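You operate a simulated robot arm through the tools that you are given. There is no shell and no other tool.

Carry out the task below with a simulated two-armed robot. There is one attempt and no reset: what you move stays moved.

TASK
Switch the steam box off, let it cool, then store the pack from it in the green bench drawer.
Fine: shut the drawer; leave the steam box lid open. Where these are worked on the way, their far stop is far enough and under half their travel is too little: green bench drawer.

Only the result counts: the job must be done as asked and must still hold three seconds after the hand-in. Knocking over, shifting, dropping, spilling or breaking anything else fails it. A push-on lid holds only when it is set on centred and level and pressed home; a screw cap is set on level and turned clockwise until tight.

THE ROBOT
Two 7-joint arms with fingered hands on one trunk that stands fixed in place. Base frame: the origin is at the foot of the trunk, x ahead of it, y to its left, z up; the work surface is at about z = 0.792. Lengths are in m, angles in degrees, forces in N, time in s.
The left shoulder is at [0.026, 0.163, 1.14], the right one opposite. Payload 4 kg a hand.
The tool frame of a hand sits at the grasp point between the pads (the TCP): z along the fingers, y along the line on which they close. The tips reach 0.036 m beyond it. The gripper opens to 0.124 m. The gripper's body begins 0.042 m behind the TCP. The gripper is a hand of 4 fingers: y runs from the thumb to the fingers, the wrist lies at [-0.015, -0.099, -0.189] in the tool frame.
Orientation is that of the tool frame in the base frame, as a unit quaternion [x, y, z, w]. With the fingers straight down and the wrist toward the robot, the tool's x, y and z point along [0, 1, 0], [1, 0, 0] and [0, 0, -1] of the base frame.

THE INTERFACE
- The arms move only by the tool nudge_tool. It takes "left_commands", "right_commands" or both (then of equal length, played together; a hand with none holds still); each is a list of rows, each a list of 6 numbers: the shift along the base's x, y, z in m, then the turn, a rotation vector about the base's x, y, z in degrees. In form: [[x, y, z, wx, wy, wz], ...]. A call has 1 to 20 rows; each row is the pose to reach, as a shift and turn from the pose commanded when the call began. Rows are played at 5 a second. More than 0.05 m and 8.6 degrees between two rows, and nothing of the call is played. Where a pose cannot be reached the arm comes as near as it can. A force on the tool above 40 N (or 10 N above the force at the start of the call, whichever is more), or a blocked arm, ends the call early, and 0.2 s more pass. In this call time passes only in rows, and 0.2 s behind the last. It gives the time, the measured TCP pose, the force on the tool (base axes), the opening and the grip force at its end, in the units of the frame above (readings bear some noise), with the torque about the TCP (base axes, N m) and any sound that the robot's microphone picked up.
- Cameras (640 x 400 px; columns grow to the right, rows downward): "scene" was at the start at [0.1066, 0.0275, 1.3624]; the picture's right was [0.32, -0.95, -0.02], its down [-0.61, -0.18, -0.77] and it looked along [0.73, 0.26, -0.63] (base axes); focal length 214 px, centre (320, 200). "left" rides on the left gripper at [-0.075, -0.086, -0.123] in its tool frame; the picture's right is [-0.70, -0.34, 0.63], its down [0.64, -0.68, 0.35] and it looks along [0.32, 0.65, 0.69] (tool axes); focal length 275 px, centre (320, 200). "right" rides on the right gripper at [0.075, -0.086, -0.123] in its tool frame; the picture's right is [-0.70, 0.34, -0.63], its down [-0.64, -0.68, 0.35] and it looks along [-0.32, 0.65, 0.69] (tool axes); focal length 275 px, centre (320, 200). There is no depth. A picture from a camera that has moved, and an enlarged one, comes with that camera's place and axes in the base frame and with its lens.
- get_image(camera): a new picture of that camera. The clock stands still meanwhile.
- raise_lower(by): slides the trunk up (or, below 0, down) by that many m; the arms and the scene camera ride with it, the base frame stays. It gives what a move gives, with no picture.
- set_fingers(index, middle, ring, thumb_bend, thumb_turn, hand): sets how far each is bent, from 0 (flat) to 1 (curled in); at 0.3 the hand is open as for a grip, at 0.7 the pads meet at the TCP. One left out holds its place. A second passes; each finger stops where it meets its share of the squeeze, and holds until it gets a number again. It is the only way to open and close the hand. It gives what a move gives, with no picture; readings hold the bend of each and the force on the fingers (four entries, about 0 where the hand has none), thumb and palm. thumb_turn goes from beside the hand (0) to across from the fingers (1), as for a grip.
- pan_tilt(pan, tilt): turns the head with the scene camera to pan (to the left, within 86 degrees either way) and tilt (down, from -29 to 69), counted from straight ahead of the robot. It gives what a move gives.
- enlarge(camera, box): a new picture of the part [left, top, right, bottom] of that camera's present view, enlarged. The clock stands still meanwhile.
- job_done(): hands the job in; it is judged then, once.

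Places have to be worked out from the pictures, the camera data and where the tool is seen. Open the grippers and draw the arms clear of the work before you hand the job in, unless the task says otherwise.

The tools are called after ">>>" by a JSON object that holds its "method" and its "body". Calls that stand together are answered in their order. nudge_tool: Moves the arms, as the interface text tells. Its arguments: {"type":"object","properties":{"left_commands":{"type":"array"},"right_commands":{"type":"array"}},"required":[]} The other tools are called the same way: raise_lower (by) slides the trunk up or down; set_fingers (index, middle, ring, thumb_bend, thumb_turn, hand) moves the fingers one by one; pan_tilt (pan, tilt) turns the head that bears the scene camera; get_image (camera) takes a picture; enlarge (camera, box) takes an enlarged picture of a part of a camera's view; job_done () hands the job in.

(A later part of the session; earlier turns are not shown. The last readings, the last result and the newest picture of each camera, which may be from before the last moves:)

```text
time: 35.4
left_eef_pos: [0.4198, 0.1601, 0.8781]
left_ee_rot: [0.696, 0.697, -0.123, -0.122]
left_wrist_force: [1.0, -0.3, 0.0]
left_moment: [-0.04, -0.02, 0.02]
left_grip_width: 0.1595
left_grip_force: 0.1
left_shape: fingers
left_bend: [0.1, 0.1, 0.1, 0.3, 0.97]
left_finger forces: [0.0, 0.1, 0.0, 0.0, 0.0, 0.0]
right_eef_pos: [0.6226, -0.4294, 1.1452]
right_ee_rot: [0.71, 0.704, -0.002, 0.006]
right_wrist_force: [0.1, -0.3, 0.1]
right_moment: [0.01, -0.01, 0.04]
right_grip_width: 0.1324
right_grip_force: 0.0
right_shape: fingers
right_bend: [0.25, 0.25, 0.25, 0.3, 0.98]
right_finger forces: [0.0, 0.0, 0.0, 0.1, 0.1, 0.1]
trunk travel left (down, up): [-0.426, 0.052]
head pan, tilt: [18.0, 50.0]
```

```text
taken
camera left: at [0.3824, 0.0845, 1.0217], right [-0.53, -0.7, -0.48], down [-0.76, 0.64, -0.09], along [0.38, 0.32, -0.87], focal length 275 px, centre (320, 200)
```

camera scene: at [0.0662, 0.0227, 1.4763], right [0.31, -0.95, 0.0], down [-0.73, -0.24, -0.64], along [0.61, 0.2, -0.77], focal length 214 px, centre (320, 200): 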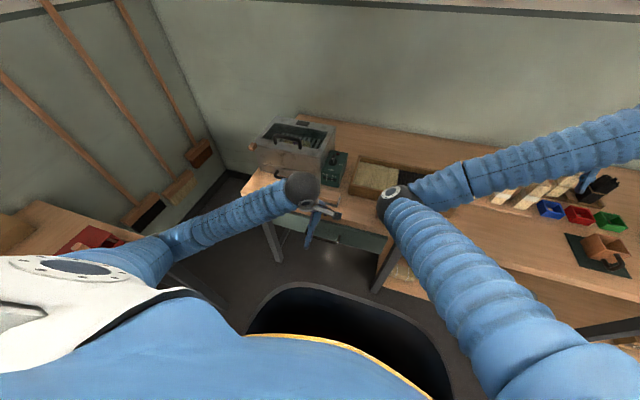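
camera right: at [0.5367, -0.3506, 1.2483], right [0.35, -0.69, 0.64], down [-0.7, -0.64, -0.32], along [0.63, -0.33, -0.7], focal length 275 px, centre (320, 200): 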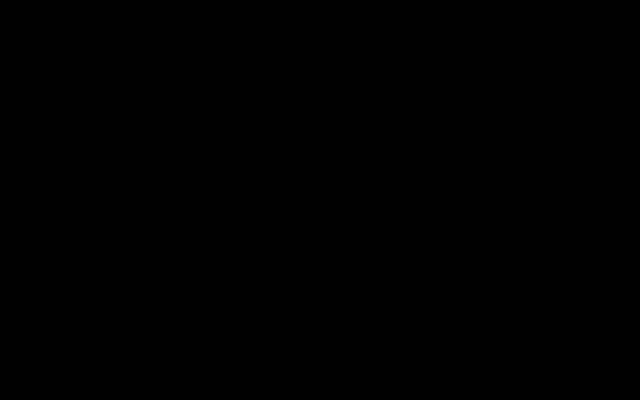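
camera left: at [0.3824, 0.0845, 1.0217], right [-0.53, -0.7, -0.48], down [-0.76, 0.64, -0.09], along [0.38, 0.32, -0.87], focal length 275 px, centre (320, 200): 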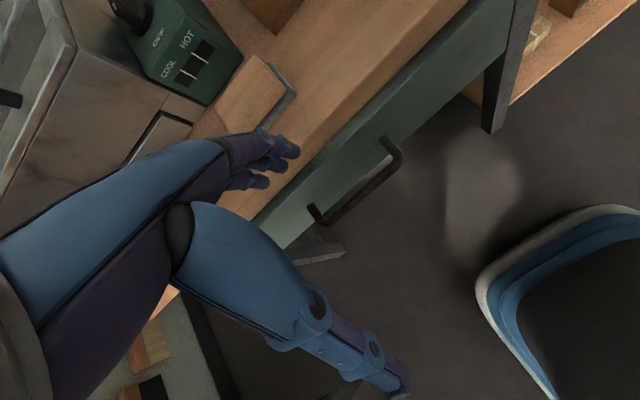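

The left arm sits well, forearm coming from the left. The bar is now at x ≈ 0.504 (drawer open ~1 cm) and the fingertips at about (0.515, 0.833). I lower them behind the bar along a slanted path.

>>> {"method": "nudge_tool", "body": {"left_commands": [[0, -0.002, -0.04, 0, 0, 0], [0.001, -0.004, -0.08, 0, 0, 0], [0.002, -0.004, -0.11, 0, 0, 0]]}}

>>> {"method": "enlarge", "body": {"camera": "left", "box": [200, 60, 440, 260]}}

```text
time: 36.2
left_eef_pos: [0.4195, 0.1549, 0.7711]
left_ee_rot: [0.697, 0.696, -0.121, -0.122]
left_wrist_force: [-0.4, -0.3, 0.6]
left_moment: [0.05, 0.02, -0.01]
left_grip_width: 0.1594
left_grip_force: 0.1
left_shape: fingers
left_bend: [0.1, 0.1, 0.1, 0.3, 0.97]
left_finger forces: [0.1, 0.0, 0.1, 0.0, 0.0, 0.0]
right_eef_pos: [0.6216, -0.4302, 1.1452]
right_ee_rot: [0.71, 0.704, -0.002, 0.006]
right_wrist_force: [-1.0, -0.4, -0.6]
right_moment: [0.02, 0.02, 0.01]
right_grip_width: 0.1322
right_grip_force: 0.1
right_shape: fingers
right_bend: [0.25, 0.25, 0.25, 0.3, 0.98]
right_finger forces: [0.1, 0.1, 0.1, 0.0, 0.0, 0.0]
trunk travel left (down, up): [-0.426, 0.052]
head pan, tilt: [18.0, 50.0]
```

```text
2.00 times, centred on (320, 160) of left
camera zoom: at [0.3804, 0.0788, 0.9148], right [-0.53, -0.7, -0.48], down [-0.76, 0.64, -0.09], along [0.38, 0.32, -0.87], focal length 551 px, centre (320, 280)
```

zoom: 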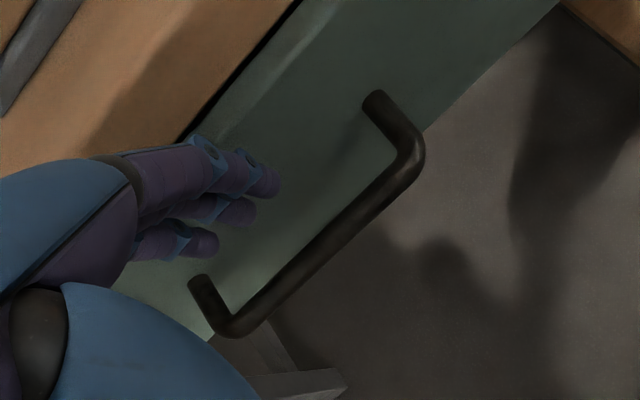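

Bar at x ≈ 0.498, fingertips at about (0.515, 0.72), above and behind it. I go down and forward another 65 mm, then curl to hook.

>>> {"method": "nudge_tool", "body": {"left_commands": [[0.003, 0, -0.022, 0, 0, 0], [0.006, 0, -0.044, 0, 0, 0], [0.009, 0, -0.065, 0, 0, 0]]}}

>>> {"method": "set_fingers", "body": {"hand": "left", "index": 0.2, "middle": 0.2, "ring": 0.2}}

>>> {"method": "enlarge", "body": {"camera": "left", "box": [200, 60, 440, 260]}}

```text
time: 37.0
left_eef_pos: [0.4302, 0.1549, 0.7048]
left_ee_rot: [0.697, 0.696, -0.121, -0.123]
left_wrist_force: [0.2, 0.2, -0.3]
left_moment: [-0.01, 0.06, 0.0]
left_grip_width: 0.1593
left_grip_force: 0.3
left_shape: fingers
left_bend: [0.1, 0.1, 0.1, 0.3, 0.97]
left_finger forces: [0.1, 0.3, 0.0, 0.1, 0.0, 0.0]
right_eef_pos: [0.6229, -0.43, 1.1446]
right_ee_rot: [0.711, 0.703, -0.003, 0.006]
right_wrist_force: [0.6, 0.2, 0.2]
right_moment: [0.01, 0.0, -0.05]
right_grip_width: 0.1324
right_grip_force: 0.2
right_shape: fingers
right_bend: [0.25, 0.25, 0.25, 0.3, 0.98]
right_finger forces: [0.0, 0.0, 0.0, 0.0, 0.1, 0.1]
trunk travel left (down, up): [-0.426, 0.052]
head pan, tilt: [18.0, 50.0]
```

```text
time: 38.0
left_eef_pos: [0.4301, 0.155, 0.7052]
left_ee_rot: [0.696, 0.697, -0.122, -0.123]
left_wrist_force: [1.3, 0.0, 0.2]
left_moment: [-0.01, -0.04, -0.03]
left_grip_width: 0.1436
left_grip_force: 0.9
left_shape: fingers
left_bend: [0.19, 0.2, 0.2, 0.3, 0.97]
left_finger forces: [1.3, 0.1, 0.0, 0.1, 0.1, 0.0]
right_eef_pos: [0.6229, -0.4301, 1.1455]
right_ee_rot: [0.71, 0.704, -0.002, 0.006]
right_wrist_force: [-0.6, 0.2, -0.4]
right_moment: [-0.03, 0.01, 0.01]
right_grip_width: 0.1324
right_grip_force: 0.1
right_shape: fingers
right_bend: [0.25, 0.25, 0.25, 0.3, 0.98]
right_finger forces: [0.1, 0.0, 0.0, 0.1, 0.0, 0.0]
trunk travel left (down, up): [-0.426, 0.052]
head pan, tilt: [18.0, 50.0]
```

```text
2.00 times, centred on (320, 160) of left
camera zoom: at [0.3914, 0.0794, 0.8487], right [-0.53, -0.7, -0.48], down [-0.76, 0.64, -0.09], along [0.38, 0.32, -0.87], focal length 551 px, centre (320, 280)
```

zoom: 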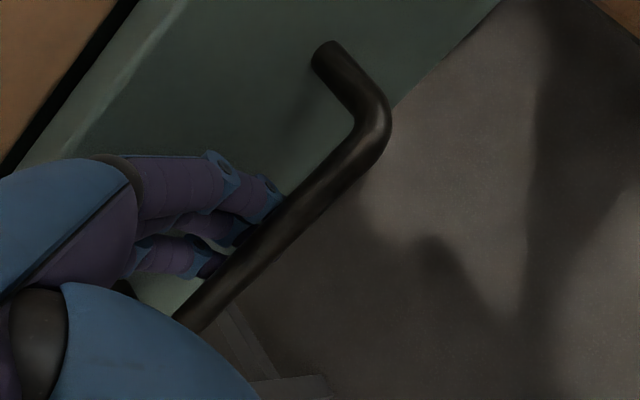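

Hooked. I pull the drawer toward the robot in small steps.

>>> {"method": "nudge_tool", "body": {"left_commands": [[-0.015, 0, 0, 0, 0, 0], [-0.03, 0, 0, 0, 0, 0], [-0.05, 0, 0, 0, 0, 0], [-0.07, 0, 0, 0, 0, 0], [-0.09, 0, 0, 0, 0, 0]]}}

>>> {"method": "get_image", "body": {"camera": "left"}}

>>> {"method": "get_image", "body": {"camera": "scene"}}

```text
time: 39.2
left_eef_pos: [0.3395, 0.156, 0.7053]
left_ee_rot: [0.696, 0.697, -0.122, -0.122]
left_wrist_force: [-0.7, 0.1, 0.4]
left_moment: [0.04, -0.04, -0.02]
left_grip_width: 0.1419
left_grip_force: 0.0
left_shape: fingers
left_bend: [0.2, 0.2, 0.2, 0.3, 0.97]
left_finger forces: [0.2, 0.0, 0.0, 0.0, 0.0, 0.0]
right_eef_pos: [0.6231, -0.4297, 1.1448]
right_ee_rot: [0.71, 0.704, -0.003, 0.007]
right_wrist_force: [0.2, 0.9, 0.1]
right_moment: [0.02, -0.01, 0.0]
right_grip_width: 0.1326
right_grip_force: 0.0
right_shape: fingers
right_bend: [0.25, 0.25, 0.25, 0.3, 0.98]
right_finger forces: [0.0, 0.1, 0.1, 0.0, 0.0, 0.0]
trunk travel left (down, up): [-0.426, 0.052]
head pan, tilt: [18.0, 50.0]
```

```text
taken
camera left: at [0.3003, 0.0799, 0.8485], right [-0.53, -0.7, -0.48], down [-0.76, 0.64, -0.09], along [0.38, 0.32, -0.87], focal length 275 px, centre (320, 200)
```

left: 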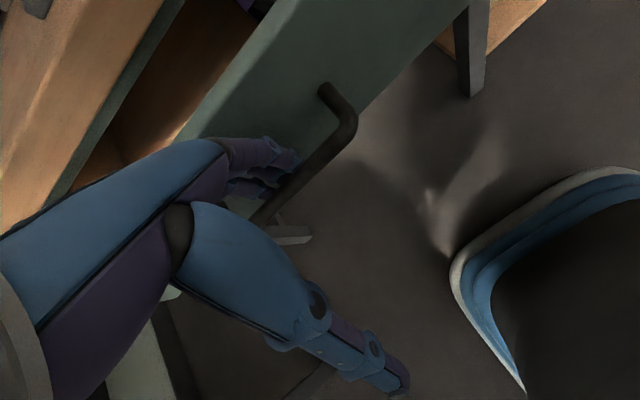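

```text
taken
camera scene: at [0.0652, 0.0229, 1.4763], right [0.31, -0.95, 0.0], down [-0.73, -0.24, -0.64], along [0.61, 0.2, -0.77], focal length 214 px, centre (320, 200)
```

scene: 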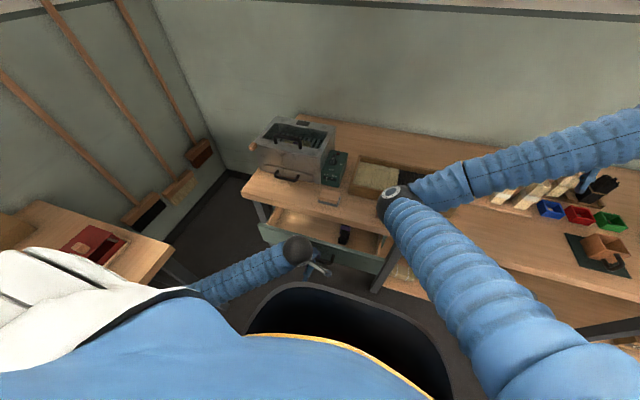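

The drawer follows; it is open about 0.1 m. I continue pulling.

>>> {"method": "nudge_tool", "body": {"left_commands": [[-0.015, 0, 0, 0, 0, 0], [-0.03, 0, 0, 0, 0, 0], [-0.05, 0, 0, 0, 0, 0], [-0.07, 0, 0, 0, 0, 0], [-0.09, 0, 0, 0, 0, 0]]}}

>>> {"method": "get_image", "body": {"camera": "left"}}

>>> {"method": "get_image", "body": {"camera": "scene"}}

```text
time: 40.4
left_eef_pos: [0.2484, 0.1545, 0.7035]
left_ee_rot: [0.696, 0.697, -0.121, -0.122]
left_wrist_force: [-0.5, 0.9, -1.0]
left_moment: [0.01, -0.02, -0.01]
left_grip_width: 0.1421
left_grip_force: 0.4
left_shape: fingers
left_bend: [0.2, 0.2, 0.2, 0.3, 0.97]
left_finger forces: [0.2, 0.1, 0.1, 0.0, 0.0, 0.1]
right_eef_pos: [0.623, -0.4296, 1.1452]
right_ee_rot: [0.71, 0.704, -0.003, 0.006]
right_wrist_force: [0.9, 0.2, -0.3]
right_moment: [-0.03, -0.04, 0.01]
right_grip_width: 0.1327
right_grip_force: 0.1
right_shape: fingers
right_bend: [0.25, 0.25, 0.25, 0.3, 0.98]
right_finger forces: [0.1, 0.0, 0.0, 0.0, 0.1, 0.0]
trunk travel left (down, up): [-0.426, 0.052]
head pan, tilt: [18.0, 50.0]
```

```text
taken
camera left: at [0.2109, 0.0786, 0.848], right [-0.53, -0.7, -0.48], down [-0.76, 0.64, -0.09], along [0.38, 0.32, -0.87], focal length 275 px, centre (320, 200)
```

left: 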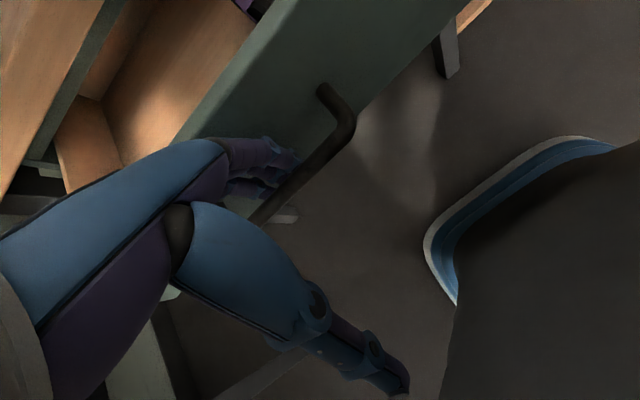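

```text
taken
camera scene: at [0.0653, 0.0228, 1.4763], right [0.31, -0.95, 0.0], down [-0.73, -0.24, -0.64], along [0.61, 0.2, -0.77], focal length 214 px, centre (320, 200)
```

scene: 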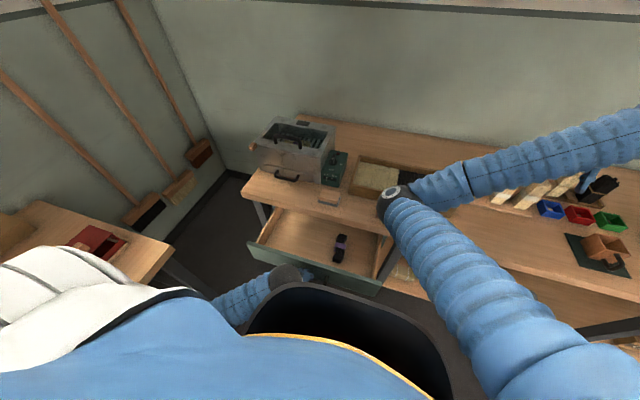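

The drawer is open about 0.19 m now. I look closer at its interior and the room left behind the hand.

>>> {"method": "enlarge", "body": {"camera": "scene", "box": [220, 180, 420, 320]}}

>>> {"method": "enlarge", "body": {"camera": "scene", "box": [320, 145, 360, 195]}}

```text
2.86 times, centred on (320, 250) of scene
camera zoom: at [0.0653, 0.0228, 1.4763], right [0.31, -0.95, 0.0], down [-0.73, -0.24, -0.64], along [0.61, 0.2, -0.77], focal length 613 px, centre (320, 57)
```

zoom: 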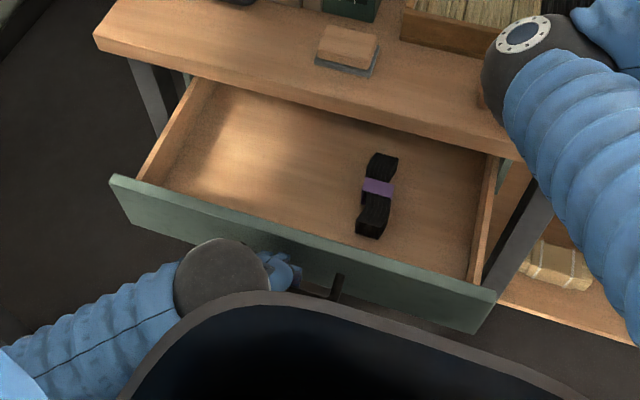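

```text
8.00 times, centred on (340, 170) of scene
camera zoom: at [0.0653, 0.0228, 1.4763], right [0.31, -0.95, 0.0], down [-0.73, -0.24, -0.64], along [0.61, 0.2, -0.77], focal length 1716 px, centre (160, 440)
```

zoom: 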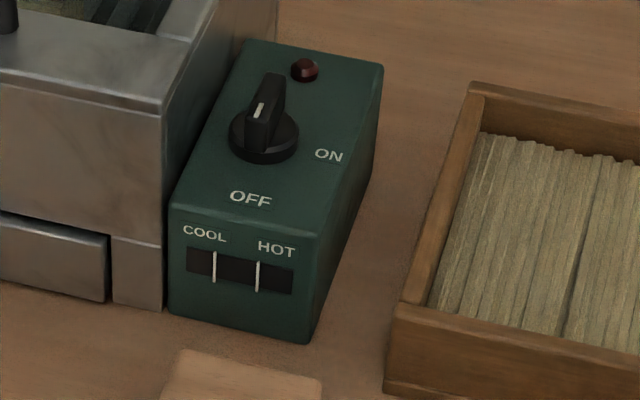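

Inside is another banded pack (black) at about [0.49, 0.08]; the left part of the drawer is free. I pull a little further to be safely past half travel.

>>> {"method": "nudge_tool", "body": {"left_commands": [[-0.012, 0, 0, 0, 0, 0], [-0.024, 0, 0, 0, 0, 0], [-0.036, 0, 0, 0, 0, 0], [-0.048, 0, 0, 0, 0, 0]]}}

>>> {"method": "enlarge", "body": {"camera": "scene", "box": [220, 180, 420, 320]}}

>>> {"method": "get_image", "body": {"camera": "left"}}

```text
time: 41.4
left_eef_pos: [0.2028, 0.1574, 0.7052]
left_ee_rot: [0.696, 0.698, -0.121, -0.121]
left_wrist_force: [34.7, 0.5, 6.9]
left_moment: [-0.01, -0.39, 0.08]
left_grip_width: 0.104
left_grip_force: 0.2
left_shape: fingers
left_bend: [0.19, 0.2, 0.2, 0.09, 0.99]
left_finger forces: [0.6, 0.0, 0.0, 0.1, 0.1, 0.0]
right_eef_pos: [0.6237, -0.4292, 1.1442]
right_ee_rot: [0.71, 0.704, -0.003, 0.006]
right_wrist_force: [0.3, 0.7, -0.5]
right_moment: [0.0, 0.02, 0.0]
right_grip_width: 0.1327
right_grip_force: 0.2
right_shape: fingers
right_bend: [0.25, 0.25, 0.25, 0.3, 0.98]
right_finger forces: [0.0, 0.0, 0.1, 0.0, 0.0, 0.1]
trunk travel left (down, up): [-0.426, 0.052]
head pan, tilt: [18.0, 50.0]
```

```text
2.86 times, centred on (320, 250) of scene
camera zoom: at [0.0657, 0.0229, 1.4763], right [0.31, -0.95, 0.0], down [-0.73, -0.24, -0.64], along [0.61, 0.2, -0.77], focal length 613 px, centre (320, 57)
```

zoom: 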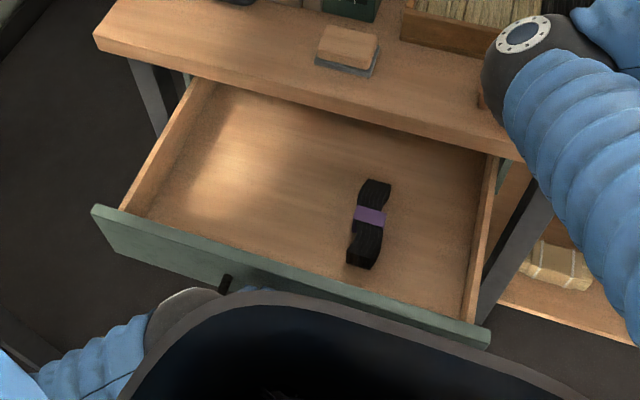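

```text
taken
camera left: at [0.1632, 0.0813, 0.8485], right [-0.53, -0.7, -0.48], down [-0.76, 0.64, -0.1], along [0.38, 0.32, -0.87], focal length 275 px, centre (320, 200)
```

left: 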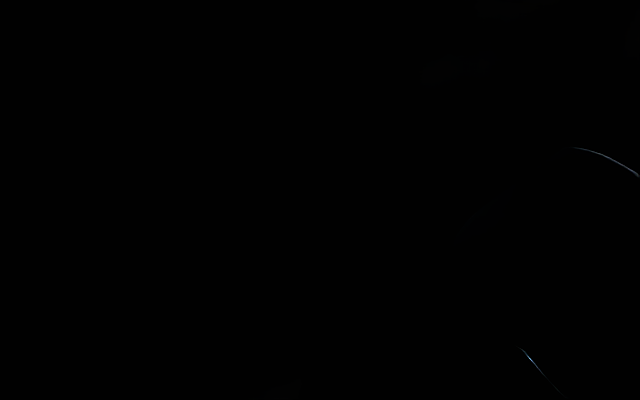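

The thumb met the trunk (34 N), so that's the limit: the drawer is open about 0.235 m, which is plenty. I ease forward a little, then lift the fingers out of the handle and go up.

>>> {"method": "nudge_tool", "body": {"left_commands": [[0.013, 0, 0, 0, 0, 0], [0.013, 0, 0.03, 0, 0, 0], [0.013, 0, 0.06, 0, 0, 0], [0.015, 0, 0.09, 0, 0, 0], [0.02, 0.005, 0.13, 0, 0, 0], [0.045, 0.02, 0.17, 0, -2, 0], [0.07, 0.05, 0.2, 0, -4, 0], [0.095, 0.08, 0.23, 0, -6, 0], [0.12, 0.11, 0.25, 0, -8, 0], [0.145, 0.14, 0.27, 0, -10, 0]]}}

>>> {"method": "enlarge", "body": {"camera": "scene", "box": [220, 180, 420, 320]}}

>>> {"method": "get_image", "body": {"camera": "scene"}}

```text
time: 43.6
left_eef_pos: [0.4299, 0.3187, 0.9493]
left_ee_rot: [0.704, 0.704, -0.062, -0.062]
left_wrist_force: [0.2, 1.2, 0.1]
left_moment: [0.0, 0.03, -0.02]
left_grip_width: 0.1417
left_grip_force: 0.0
left_shape: fingers
left_bend: [0.2, 0.2, 0.2, 0.3, 0.98]
left_finger forces: [0.1, 0.0, 0.1, 0.1, 0.1, 0.0]
left hand out of reach, approached as far as the arm can: row 2, 3, 4, 5, 6, 7, 8, 9, 10
right_eef_pos: [0.6218, -0.43, 1.1449]
right_ee_rot: [0.71, 0.704, -0.003, 0.006]
right_wrist_force: [0.7, -0.8, 0.2]
right_moment: [0.0, 0.0, -0.03]
right_grip_width: 0.1328
right_grip_force: 0.0
right_shape: fingers
right_bend: [0.25, 0.25, 0.25, 0.3, 0.98]
right_finger forces: [0.0, 0.0, 0.1, 0.0, 0.1, 0.0]
trunk travel left (down, up): [-0.426, 0.052]
head pan, tilt: [18.0, 50.0]
```

```text
2.86 times, centred on (320, 250) of scene
camera zoom: at [0.0666, 0.0231, 1.4763], right [0.31, -0.95, 0.0], down [-0.73, -0.24, -0.64], along [0.61, 0.2, -0.77], focal length 613 px, centre (320, 57)
```

zoom: 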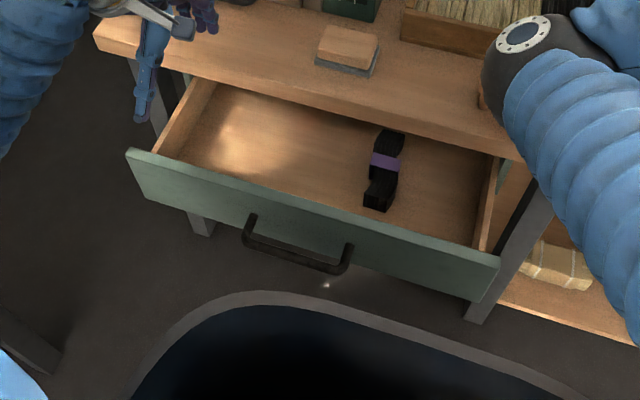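

```text
taken
camera scene: at [0.0666, 0.0231, 1.4763], right [0.31, -0.95, 0.0], down [-0.73, -0.24, -0.64], along [0.61, 0.2, -0.77], focal length 214 px, centre (320, 200)
```

scene: 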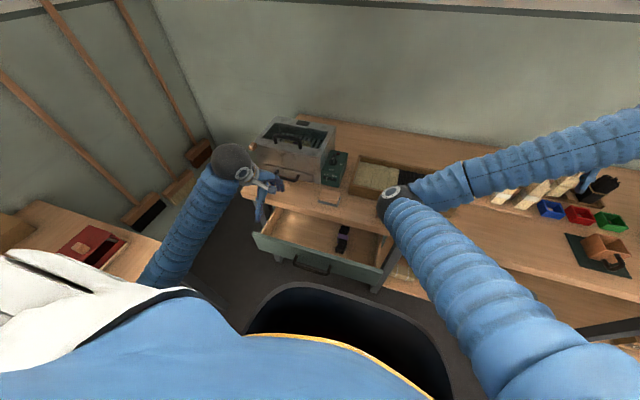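

Drifting away, the hand pushed the drawer back to about 0.15 m open. I re-open it from inside the front panel: left hand turned so the wrist is on the left, fingers down behind the panel. First I turn the hand above the drawer.

>>> {"method": "set_fingers", "body": {"hand": "left", "index": 0.3, "middle": 0.3, "ring": 0.3, "thumb_bend": 0.3}}

>>> {"method": "nudge_tool", "body": {"left_commands": [[0, 0, 0.01, -0.66, -0.66, -7.5], [0.002, -0.005, 0.01, -1.3, -1.3, -15], [0.005, -0.01, 0.01, -2, -2, -22.4], [0.008, -0.015, 0.01, -2.6, -2.6, -29.9], [0.01, -0.02, 0.01, -3.3, -3.3, -37.4], [0.012, -0.026, 0.005, -3.9, -3.9, -44.9], [0.015, -0.032, 0, -4.6, -4.6, -52.3], [0.018, -0.038, -0.01, -5.2, -5.2, -59.8], [0.02, -0.044, -0.02, -5.9, -5.9, -67.3], [0.022, -0.05, -0.03, -6.6, -6.6, -74.8], [0.025, -0.056, -0.04, -7.2, -7.2, -82.2], [0.027, -0.06, -0.05, -7.86, -7.86, -89.7]]}}

>>> {"method": "get_image", "body": {"camera": "left"}}

>>> {"method": "enlarge", "body": {"camera": "scene", "box": [200, 140, 420, 300]}}

```text
time: 44.6
left_eef_pos: [0.4293, 0.3187, 0.9486]
left_ee_rot: [0.704, 0.705, -0.061, -0.061]
left_wrist_force: [-0.6, 0.1, 1.1]
left_moment: [-0.02, 0.0, -0.04]
left_grip_width: 0.123
left_grip_force: 0.1
left_shape: fingers
left_bend: [0.3, 0.3, 0.3, 0.3, 0.98]
left_finger forces: [0.0, 0.0, 0.0, 0.1, 0.0, 0.0]
right_eef_pos: [0.624, -0.43, 1.1456]
right_ee_rot: [0.71, 0.704, -0.003, 0.007]
right_wrist_force: [0.0, 0.9, 0.1]
right_moment: [0.0, 0.03, 0.0]
right_grip_width: 0.1327
right_grip_force: 0.1
right_shape: fingers
right_bend: [0.25, 0.25, 0.25, 0.3, 0.98]
right_finger forces: [0.1, 0.0, 0.0, 0.0, 0.1, 0.0]
trunk travel left (down, up): [-0.426, 0.052]
head pan, tilt: [18.0, 50.0]
```

```text
time: 47.2
left_eef_pos: [0.4587, 0.2562, 0.898]
left_ee_rot: [1.0, 0.0, -0.001, 0.002]
left_wrist_force: [-0.1, 1.3, -0.2]
left_moment: [0.02, 0.01, 0.01]
left_grip_width: 0.1231
left_grip_force: 0.1
left_shape: fingers
left_bend: [0.3, 0.3, 0.3, 0.3, 0.98]
left_finger forces: [0.0, 0.0, 0.0, 0.1, 0.2, 0.0]
right_eef_pos: [0.6243, -0.43, 1.1446]
right_ee_rot: [0.71, 0.704, -0.002, 0.006]
right_wrist_force: [-0.1, -0.5, 0.6]
right_moment: [0.02, 0.01, 0.01]
right_grip_width: 0.1327
right_grip_force: 0.0
right_shape: fingers
right_bend: [0.25, 0.25, 0.25, 0.3, 0.98]
right_finger forces: [0.1, 0.0, 0.1, 0.1, 0.1, 0.1]
trunk travel left (down, up): [-0.426, 0.052]
head pan, tilt: [18.0, 50.0]
```

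```text
taken
camera left: at [0.3848, 0.3407, 1.0193], right [-0.7, 0.34, -0.64], down [0.65, 0.68, -0.35], along [0.32, -0.65, -0.69], focal length 275 px, centre (320, 200)
```

left: 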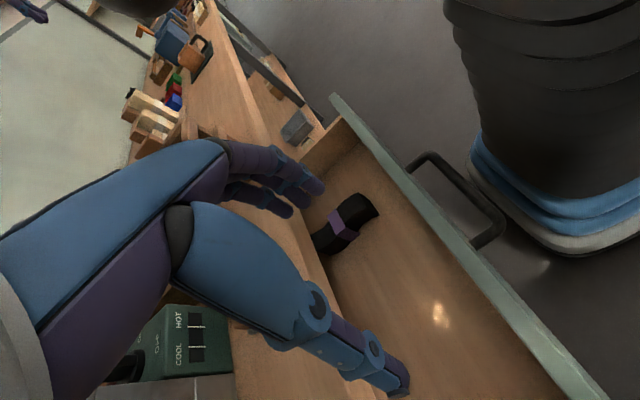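

```text
2.50 times, centred on (310, 220) of scene
camera zoom: at [0.0665, 0.023, 1.4762], right [0.31, -0.95, 0.0], down [-0.73, -0.24, -0.64], along [0.61, 0.2, -0.77], focal length 536 px, centre (345, 150)
```

zoom: 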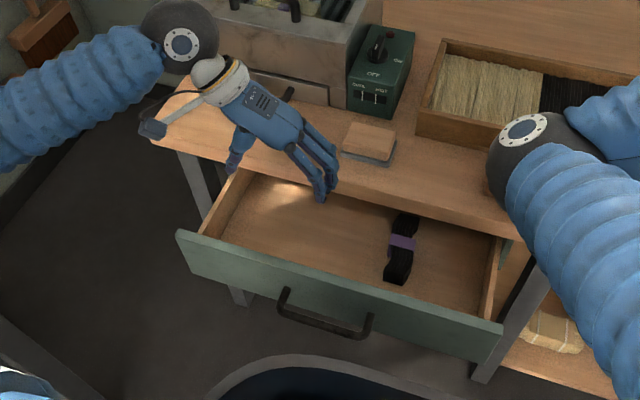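

Good view: fingers and thumb are over the open part of the drawer. I lower them inside behind the front panel.

>>> {"method": "nudge_tool", "body": {"left_commands": [[-0.001, 0, -0.04, 0, 0, 0], [-0.002, 0, -0.08, 0, 0, 0], [-0.003, 0, -0.12, 0, 0, 0], [-0.003, 0, -0.16, 0, 0, 0]]}}

>>> {"method": "get_image", "body": {"camera": "left"}}

>>> {"method": "enlarge", "body": {"camera": "scene", "box": [240, 180, 400, 290]}}

```text
time: 48.2
left_eef_pos: [0.4581, 0.2526, 0.7432]
left_ee_rot: [1.0, 0.001, 0.0, 0.002]
left_wrist_force: [0.5, 0.6, 0.7]
left_moment: [-0.04, -0.03, -0.02]
left_grip_width: 0.1229
left_grip_force: 0.0
left_shape: fingers
left_bend: [0.3, 0.3, 0.3, 0.3, 0.98]
left_finger forces: [0.0, 0.0, 0.0, 0.0, 0.0, 0.0]
right_eef_pos: [0.6238, -0.4302, 1.1449]
right_ee_rot: [0.71, 0.704, -0.002, 0.006]
right_wrist_force: [-0.4, 0.3, 0.2]
right_moment: [0.0, 0.02, -0.01]
right_grip_width: 0.1326
right_grip_force: 0.1
right_shape: fingers
right_bend: [0.25, 0.25, 0.25, 0.3, 0.98]
right_finger forces: [0.0, 0.0, 0.0, 0.1, 0.1, 0.0]
trunk travel left (down, up): [-0.426, 0.052]
head pan, tilt: [18.0, 50.0]
```

```text
taken
camera left: at [0.3833, 0.3395, 0.8628], right [-0.7, 0.33, -0.63], down [0.64, 0.68, -0.35], along [0.32, -0.65, -0.69], focal length 275 px, centre (320, 200)
```

left: 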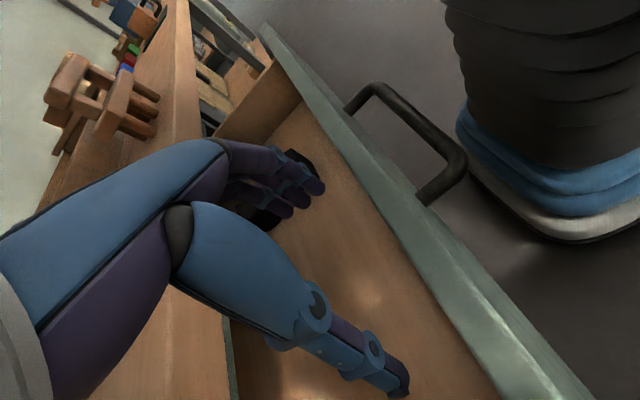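

```text
3.64 times, centred on (320, 235) of scene
camera zoom: at [0.0663, 0.0232, 1.4762], right [0.31, -0.95, 0.0], down [-0.73, -0.24, -0.64], along [0.61, 0.2, -0.77], focal length 780 px, centre (320, 73)
```

zoom: 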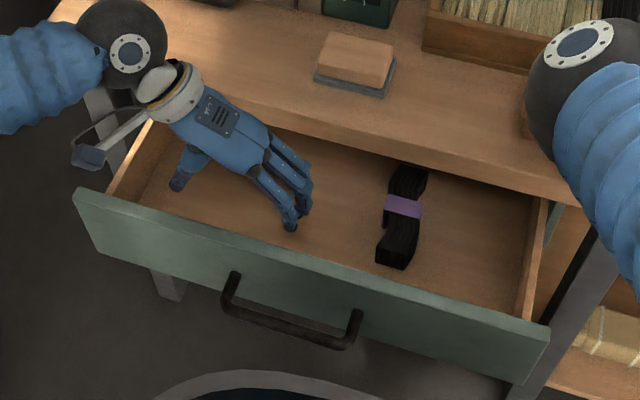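

Fingers are inside, clear of the black pack. I pull the front panel toward the robot by moving −x 0.1 m.

>>> {"method": "nudge_tool", "body": {"left_commands": [[-0.015, 0, 0, 0, 0, 0], [-0.03, 0, 0, 0, 0, 0], [-0.045, 0, 0, 0, 0, 0], [-0.06, 0, 0, 0, 0, 0], [-0.075, 0, 0, 0, 0, 0], [-0.09, 0, 0, 0, 0, 0], [-0.105, 0, 0, 0, 0, 0]]}}

>>> {"method": "enlarge", "body": {"camera": "scene", "box": [220, 180, 420, 320]}}

```text
time: 49.8
left_eef_pos: [0.3499, 0.2555, 0.7392]
left_ee_rot: [1.0, 0.001, 0.0, 0.002]
left_wrist_force: [0.8, 0.1, 0.4]
left_moment: [-0.01, -0.02, 0.04]
left_grip_width: 0.123
left_grip_force: 0.1
left_shape: fingers
left_bend: [0.3, 0.3, 0.3, 0.3, 0.98]
left_finger forces: [0.4, 0.1, 0.1, 0.0, 0.1, 0.0]
right_eef_pos: [0.622, -0.4303, 1.1454]
right_ee_rot: [0.71, 0.704, -0.003, 0.006]
right_wrist_force: [-0.8, 0.7, 0.6]
right_moment: [-0.02, -0.01, 0.01]
right_grip_width: 0.1326
right_grip_force: 0.0
right_shape: fingers
right_bend: [0.25, 0.25, 0.25, 0.3, 0.98]
right_finger forces: [0.1, 0.0, 0.1, 0.0, 0.0, 0.0]
trunk travel left (down, up): [-0.426, 0.052]
head pan, tilt: [18.0, 50.0]
```

```text
2.86 times, centred on (320, 250) of scene
camera zoom: at [0.0658, 0.023, 1.4763], right [0.31, -0.95, 0.0], down [-0.73, -0.24, -0.64], along [0.61, 0.2, -0.77], focal length 613 px, centre (320, 57)
```

zoom: 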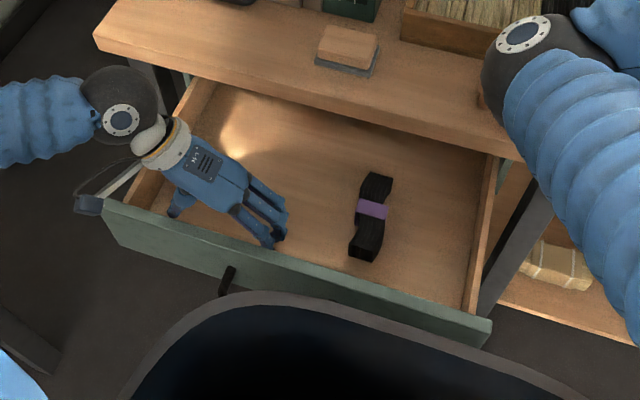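

The drawer is open about 0.22 m. I lift the hand straight out, easing off the panel.

>>> {"method": "nudge_tool", "body": {"left_commands": [[0.006, 0, 0, 0, 0, 0], [0.008, 0, 0.04, 0, 0, 0], [0.008, 0, 0.08, 0, 0, 0], [0.01, 0, 0.12, 0, 0, 0], [0.015, 0.005, 0.16, 0, 0, 0], [0.02, 0.01, 0.2, 0, 0, 0], [0.03, 0.02, 0.24, 0, 0, 0]]}}

>>> {"method": "enlarge", "body": {"camera": "scene", "box": [220, 180, 420, 320]}}

>>> {"method": "set_fingers", "body": {"hand": "left", "index": 0, "middle": 0, "ring": 0, "thumb_bend": 0, "thumb_turn": 0}}

>>> {"method": "get_image", "body": {"camera": "left"}}

>>> {"method": "get_image", "body": {"camera": "scene"}}

```text
time: 51.4
left_eef_pos: [0.3837, 0.2779, 0.9804]
left_ee_rot: [1.0, 0.0, 0.0, 0.001]
left_wrist_force: [-0.5, -0.1, -0.2]
left_moment: [-0.03, 0.02, 0.0]
left_grip_width: 0.1229
left_grip_force: 0.0
left_shape: fingers
left_bend: [0.3, 0.3, 0.3, 0.3, 0.98]
left_finger forces: [0.0, 0.0, 0.0, 0.0, 0.0, 0.0]
right_eef_pos: [0.6241, -0.4298, 1.1452]
right_ee_rot: [0.71, 0.704, -0.003, 0.006]
right_wrist_force: [-0.1, -0.3, -0.1]
right_moment: [0.01, 0.0, -0.03]
right_grip_width: 0.1326
right_grip_force: 0.1
right_shape: fingers
right_bend: [0.25, 0.25, 0.25, 0.3, 0.98]
right_finger forces: [0.0, 0.1, 0.0, 0.0, 0.1, 0.0]
trunk travel left (down, up): [-0.426, 0.052]
head pan, tilt: [18.0, 50.0]
```

```text
2.86 times, centred on (320, 250) of scene
camera zoom: at [0.066, 0.0229, 1.4763], right [0.31, -0.95, 0.0], down [-0.73, -0.24, -0.64], along [0.61, 0.2, -0.77], focal length 613 px, centre (320, 57)
```

zoom: 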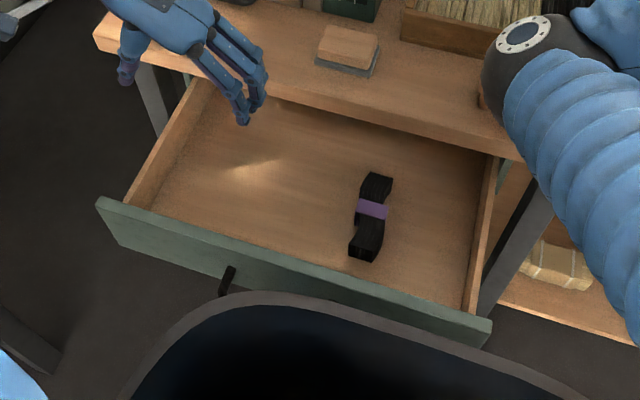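

```text
time: 52.4
left_eef_pos: [0.3841, 0.278, 0.9815]
left_ee_rot: [1.0, 0.001, 0.0, 0.001]
left_wrist_force: [-0.6, 0.5, -0.5]
left_moment: [-0.02, 0.0, 0.01]
left_grip_width: 0.1783
left_grip_force: 0.0
left_shape: fingers
left_bend: [0.0, 0.0, 0.0, 0.0, 0.0]
left_finger forces: [0.0, 0.0, 0.0, 0.0, 0.0, 0.0]
right_eef_pos: [0.6229, -0.4296, 1.1444]
right_ee_rot: [0.71, 0.705, -0.003, 0.007]
right_wrist_force: [0.7, 0.3, -0.5]
right_moment: [0.02, 0.02, -0.02]
right_grip_width: 0.1324
right_grip_force: 0.1
right_shape: fingers
right_bend: [0.25, 0.25, 0.25, 0.3, 0.98]
right_finger forces: [0.1, 0.0, 0.1, 0.1, 0.1, 0.0]
trunk travel left (down, up): [-0.426, 0.052]
head pan, tilt: [18.0, 50.0]
```

```text
taken
camera left: at [0.3092, 0.3634, 1.1015], right [-0.7, 0.33, -0.63], down [0.64, 0.68, -0.35], along [0.32, -0.65, -0.69], focal length 275 px, centre (320, 200)
```

left: 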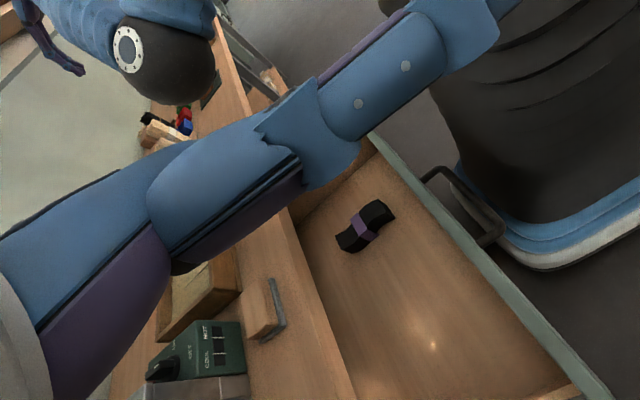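

```text
taken
camera scene: at [0.066, 0.023, 1.4763], right [0.31, -0.95, 0.0], down [-0.73, -0.24, -0.64], along [0.61, 0.2, -0.77], focal length 214 px, centre (320, 200)
```

scene: 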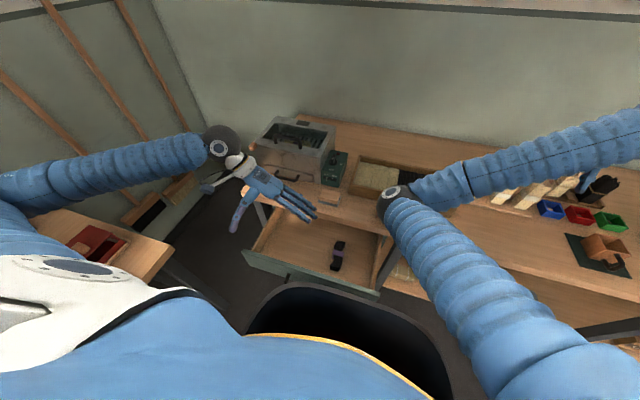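

The drawer stays open. The sideways thumb blocks the camera, so I fold it into the palm instead and look.

>>> {"method": "set_fingers", "body": {"hand": "left", "thumb_bend": 1.0, "thumb_turn": 1.0}}

>>> {"method": "get_image", "body": {"camera": "left"}}

>>> {"method": "enlarge", "body": {"camera": "scene", "box": [190, 110, 350, 240]}}

```text
time: 53.4
left_eef_pos: [0.384, 0.2778, 0.9806]
left_ee_rot: [1.0, 0.0, 0.0, 0.002]
left_wrist_force: [0.4, -0.7, -0.7]
left_moment: [0.0, 0.01, 0.0]
left_grip_width: 0.0439
left_grip_force: 0.1
left_shape: fingers
left_bend: [0.0, 0.0, 0.0, 1.0, 1.0]
left_finger forces: [0.1, 0.0, 0.1, 0.1, 0.0, 0.0]
right_eef_pos: [0.6238, -0.4294, 1.1448]
right_ee_rot: [0.71, 0.704, -0.002, 0.005]
right_wrist_force: [0.4, 0.7, 0.7]
right_moment: [0.01, 0.06, -0.01]
right_grip_width: 0.1326
right_grip_force: 0.1
right_shape: fingers
right_bend: [0.25, 0.25, 0.25, 0.3, 0.98]
right_finger forces: [0.1, 0.0, 0.0, 0.1, 0.0, 0.0]
trunk travel left (down, up): [-0.426, 0.052]
head pan, tilt: [18.0, 50.0]
```

```text
taken
camera left: at [0.3092, 0.3634, 1.1015], right [-0.7, 0.33, -0.63], down [0.64, 0.68, -0.35], along [0.32, -0.65, -0.69], focal length 275 px, centre (320, 200)
```

left: 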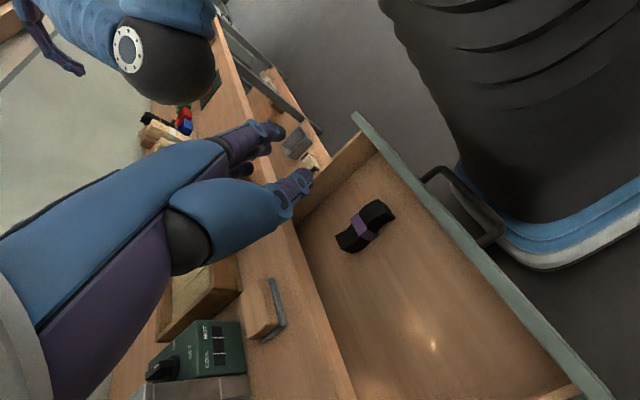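

```text
3.08 times, centred on (270, 175) of scene
camera zoom: at [0.066, 0.023, 1.4763], right [0.31, -0.95, 0.0], down [-0.73, -0.24, -0.64], along [0.61, 0.2, -0.77], focal length 660 px, centre (474, 277)
```

zoom: 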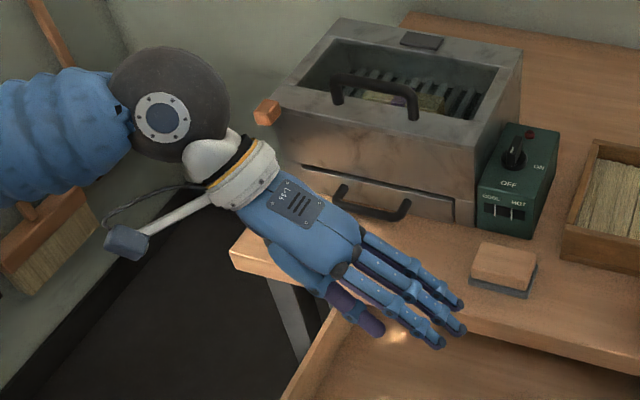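

The folded thumb lies just under the fingers, out of the view. I swing the left hand round to the flat, forward-pointing pose (pitch −40°) in free space.

>>> {"method": "nudge_tool", "body": {"left_commands": [[0.0055, 0.0143, 0.0017, -2.608, -2.608, 7.167], [0.011, 0.0287, 0.0033, -5.217, -5.217, 14.33], [0.0165, 0.043, 0.005, -7.825, -7.825, 21.5], [0.022, 0.0573, 0.0067, -10.43, -10.43, 28.67], [0.0275, 0.0717, 0.0083, -13.04, -13.04, 35.83], [0.033, 0.086, 0.01, -15.65, -15.65, 43.0], [0.0385, 0.1003, 0.0117, -18.26, -18.26, 50.17], [0.044, 0.1147, 0.0133, -20.87, -20.87, 57.33], [0.0495, 0.129, 0.015, -23.48, -23.48, 64.5], [0.055, 0.1433, 0.0167, -26.08, -26.08, 71.67], [0.0605, 0.1577, 0.0183, -28.69, -28.69, 78.83], [0.066, 0.172, 0.02, -31.3, -31.3, 86.0]]}}

>>> {"method": "get_image", "body": {"camera": "left"}}

>>> {"method": "get_image", "body": {"camera": "scene"}}

```text
time: 56.0
left_eef_pos: [0.4528, 0.4521, 0.9933]
left_ee_rot: [0.663, 0.664, 0.243, 0.244]
left_wrist_force: [-0.1, -0.4, -0.3]
left_moment: [-0.03, 0.0, 0.02]
left_grip_width: 0.0438
left_grip_force: 0.0
left_shape: fingers
left_bend: [0.0, 0.0, 0.0, 1.0, 1.0]
left_finger forces: [0.0, 0.1, 0.0, 0.1, 0.0, 0.1]
left hand out of reach, approached as far as the arm can: row 9, 10, 11, 12
right_eef_pos: [0.6234, -0.4289, 1.1446]
right_ee_rot: [0.711, 0.703, -0.003, 0.006]
right_wrist_force: [0.4, 0.2, 0.3]
right_moment: [-0.01, -0.01, 0.0]
right_grip_width: 0.1327
right_grip_force: 0.1
right_shape: fingers
right_bend: [0.25, 0.25, 0.25, 0.3, 0.98]
right_finger forces: [0.0, 0.0, 0.1, 0.1, 0.0, 0.1]
trunk travel left (down, up): [-0.426, 0.052]
head pan, tilt: [18.0, 50.0]
```

```text
taken
camera left: at [0.3082, 0.3781, 1.0313], right [0.15, -0.7, -0.7], down [-0.3, 0.64, -0.71], along [0.94, 0.32, -0.11], focal length 275 px, centre (320, 200)
```

left: 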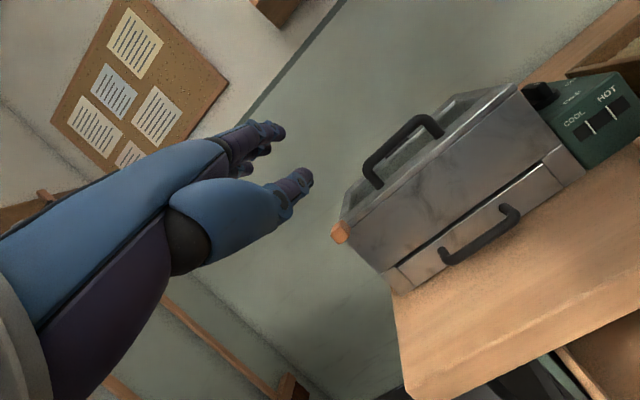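

```text
taken
camera scene: at [0.0661, 0.0231, 1.4763], right [0.31, -0.95, 0.0], down [-0.73, -0.24, -0.64], along [0.61, 0.2, -0.77], focal length 214 px, centre (320, 200)
```

scene: 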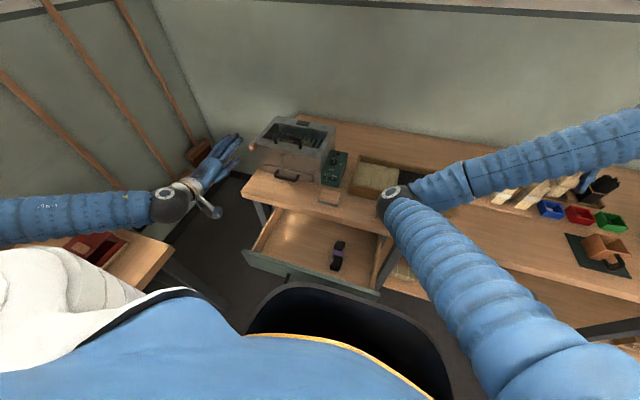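

The hand is flat and pointing forward; the tab is visible. I enlarge to fix the tab's place relative to the fingertips.

>>> {"method": "enlarge", "body": {"camera": "left", "box": [220, 90, 420, 290]}}

>>> {"method": "enlarge", "body": {"camera": "scene", "box": [180, 100, 350, 220]}}

```text
2.00 times, centred on (320, 190) of left
camera zoom: at [0.3082, 0.3781, 1.0313], right [0.15, -0.7, -0.7], down [-0.3, 0.64, -0.71], along [0.94, 0.32, -0.11], focal length 551 px, centre (320, 220)
```

zoom: 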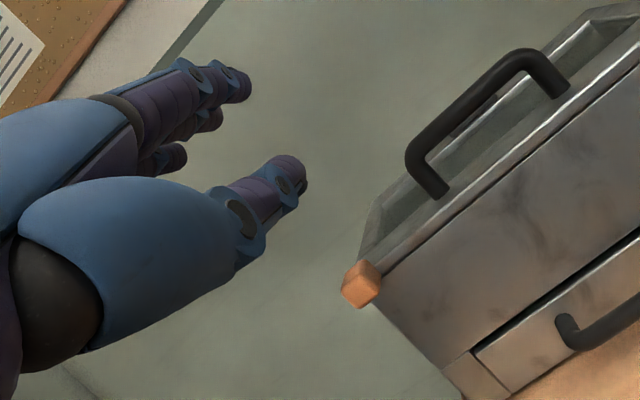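

```text
3.33 times, centred on (265, 160) of scene
camera zoom: at [0.0661, 0.0231, 1.4763], right [0.31, -0.95, 0.0], down [-0.73, -0.24, -0.64], along [0.61, 0.2, -0.77], focal length 715 px, centre (503, 333)
```

zoom: 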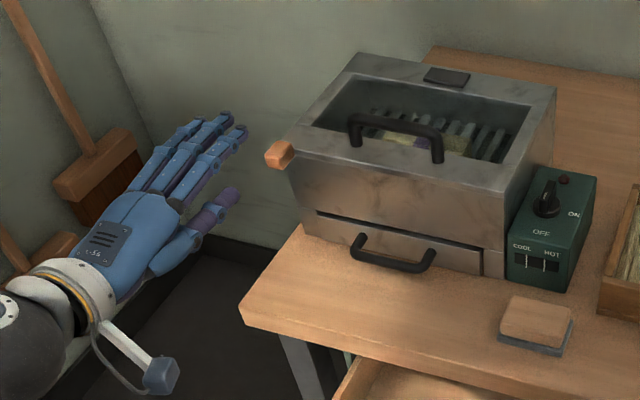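

Fingertip offsets match my model (tip ≈ TCP + [0.093, ±, 0.077]). Tab ≈ x 0.677–0.705, y 0.50–0.52, underside z ≈ 0.908. I bring the flat fingers just in front of and below the tab.

>>> {"method": "nudge_tool", "body": {"left_commands": [[0.022, 0.01, -0.034, 0, 0, 0], [0.045, 0.02, -0.068, 0, 0, 0], [0.067, 0.03, -0.102, 0, 0, 0], [0.09, 0.041, -0.136, 0, 0, 0], [0.112, 0.051, -0.17, 0, 0, 0]]}}

>>> {"method": "get_image", "body": {"camera": "left"}}

>>> {"method": "enlarge", "body": {"camera": "scene", "box": [210, 120, 310, 200]}}

```text
time: 57.2
left_eef_pos: [0.5555, 0.5004, 0.8265]
left_ee_rot: [0.665, 0.665, 0.239, 0.241]
left_wrist_force: [0.5, 0.6, -0.1]
left_moment: [0.02, 0.0, 0.01]
left_grip_width: 0.0438
left_grip_force: 0.0
left_shape: fingers
left_bend: [0.0, 0.0, 0.0, 1.0, 1.0]
left_finger forces: [0.0, 0.1, 0.1, 0.1, 0.0, 0.1]
right_eef_pos: [0.6218, -0.4305, 1.145]
right_ee_rot: [0.71, 0.704, -0.002, 0.006]
right_wrist_force: [-0.7, 0.1, 0.4]
right_moment: [0.02, -0.02, 0.0]
right_grip_width: 0.1326
right_grip_force: 0.0
right_shape: fingers
right_bend: [0.25, 0.25, 0.25, 0.3, 0.98]
right_finger forces: [0.1, 0.0, 0.0, 0.1, 0.0, 0.1]
trunk travel left (down, up): [-0.426, 0.052]
head pan, tilt: [18.0, 50.0]
stopped in row 5 (left hand): the force on the tool passed its limit at 56 N (the readings are from after the stop); the commanded pose is now the measured one
```

```text
taken
camera left: at [0.4111, 0.4258, 0.8656], right [0.14, -0.7, -0.7], down [-0.3, 0.64, -0.7], along [0.94, 0.31, -0.12], focal length 275 px, centre (320, 200)
```

left: 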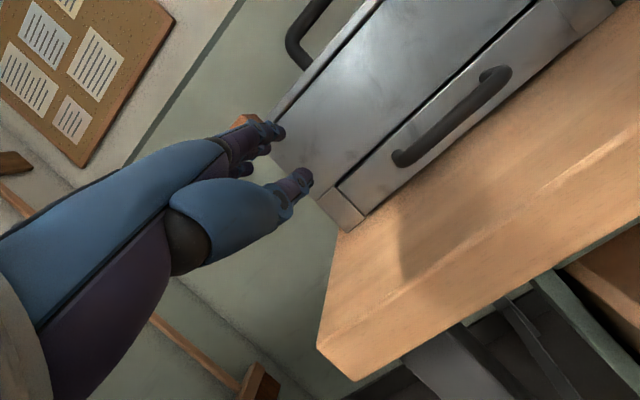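

```text
5.00 times, centred on (260, 160) of scene
camera zoom: at [0.0654, 0.0235, 1.4763], right [0.31, -0.95, 0.0], down [-0.73, -0.24, -0.64], along [0.61, 0.2, -0.77], focal length 1072 px, centre (620, 400)
```

zoom: 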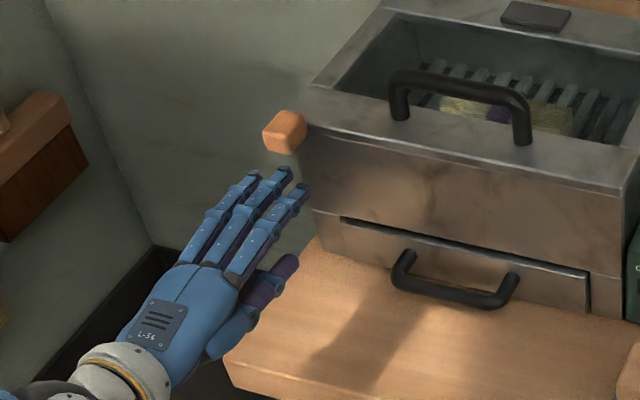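

The force limit tripped briefly (56 N) though it now reads zero. I check the whole scene for what was touched.

>>> {"method": "get_image", "body": {"camera": "scene"}}

>>> {"method": "pan_tilt", "body": {"pan": 50, "tilt": 45}}

>>> {"method": "get_image", "body": {"camera": "scene"}}

```text
taken
camera scene: at [0.0654, 0.0235, 1.4763], right [0.31, -0.95, 0.0], down [-0.73, -0.24, -0.64], along [0.61, 0.2, -0.77], focal length 214 px, centre (320, 200)
```

scene: 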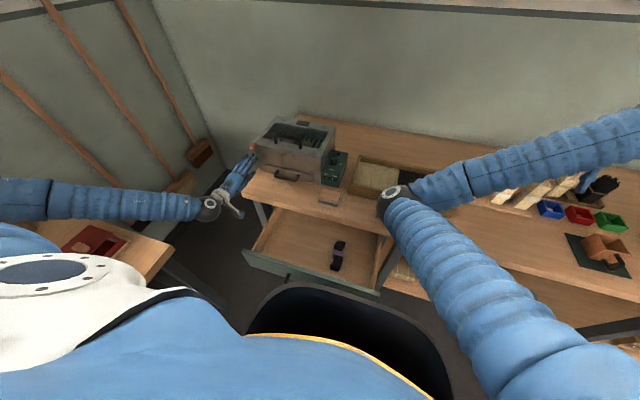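

```text
time: 58.2
left_eef_pos: [0.5549, 0.5004, 0.8269]
left_ee_rot: [0.665, 0.665, 0.239, 0.241]
left_wrist_force: [-0.1, 0.2, 0.0]
left_moment: [-0.02, -0.01, 0.01]
left_grip_width: 0.044
left_grip_force: 0.1
left_shape: fingers
left_bend: [0.0, 0.0, 0.0, 1.0, 1.0]
left_finger forces: [0.0, 0.0, 0.0, 0.0, 0.0, 0.1]
right_eef_pos: [0.6231, -0.4284, 1.1449]
right_ee_rot: [0.711, 0.703, -0.003, 0.007]
right_wrist_force: [0.2, 0.4, -0.2]
right_moment: [-0.01, 0.01, 0.01]
right_grip_width: 0.1325
right_grip_force: 0.0
right_shape: fingers
right_bend: [0.25, 0.25, 0.25, 0.3, 0.98]
right_finger forces: [0.0, 0.0, 0.0, 0.0, 0.0, 0.0]
trunk travel left (down, up): [-0.426, 0.052]
head pan, tilt: [50.0, 45.0]
```

```text
taken
camera scene: at [0.0452, 0.0616, 1.4833], right [0.77, -0.64, -0.01], down [-0.46, -0.54, -0.7], along [0.45, 0.54, -0.71], focal length 214 px, centre (320, 200)
```

scene: 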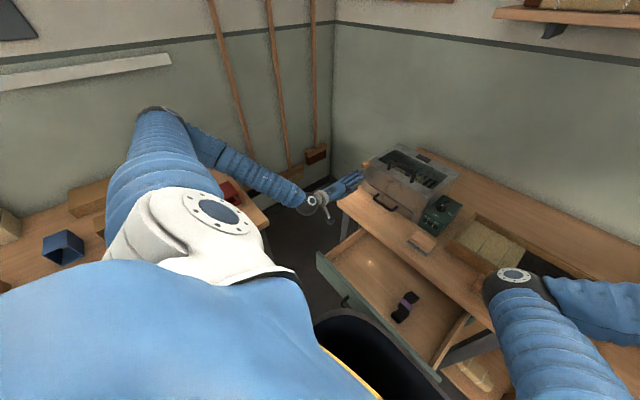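

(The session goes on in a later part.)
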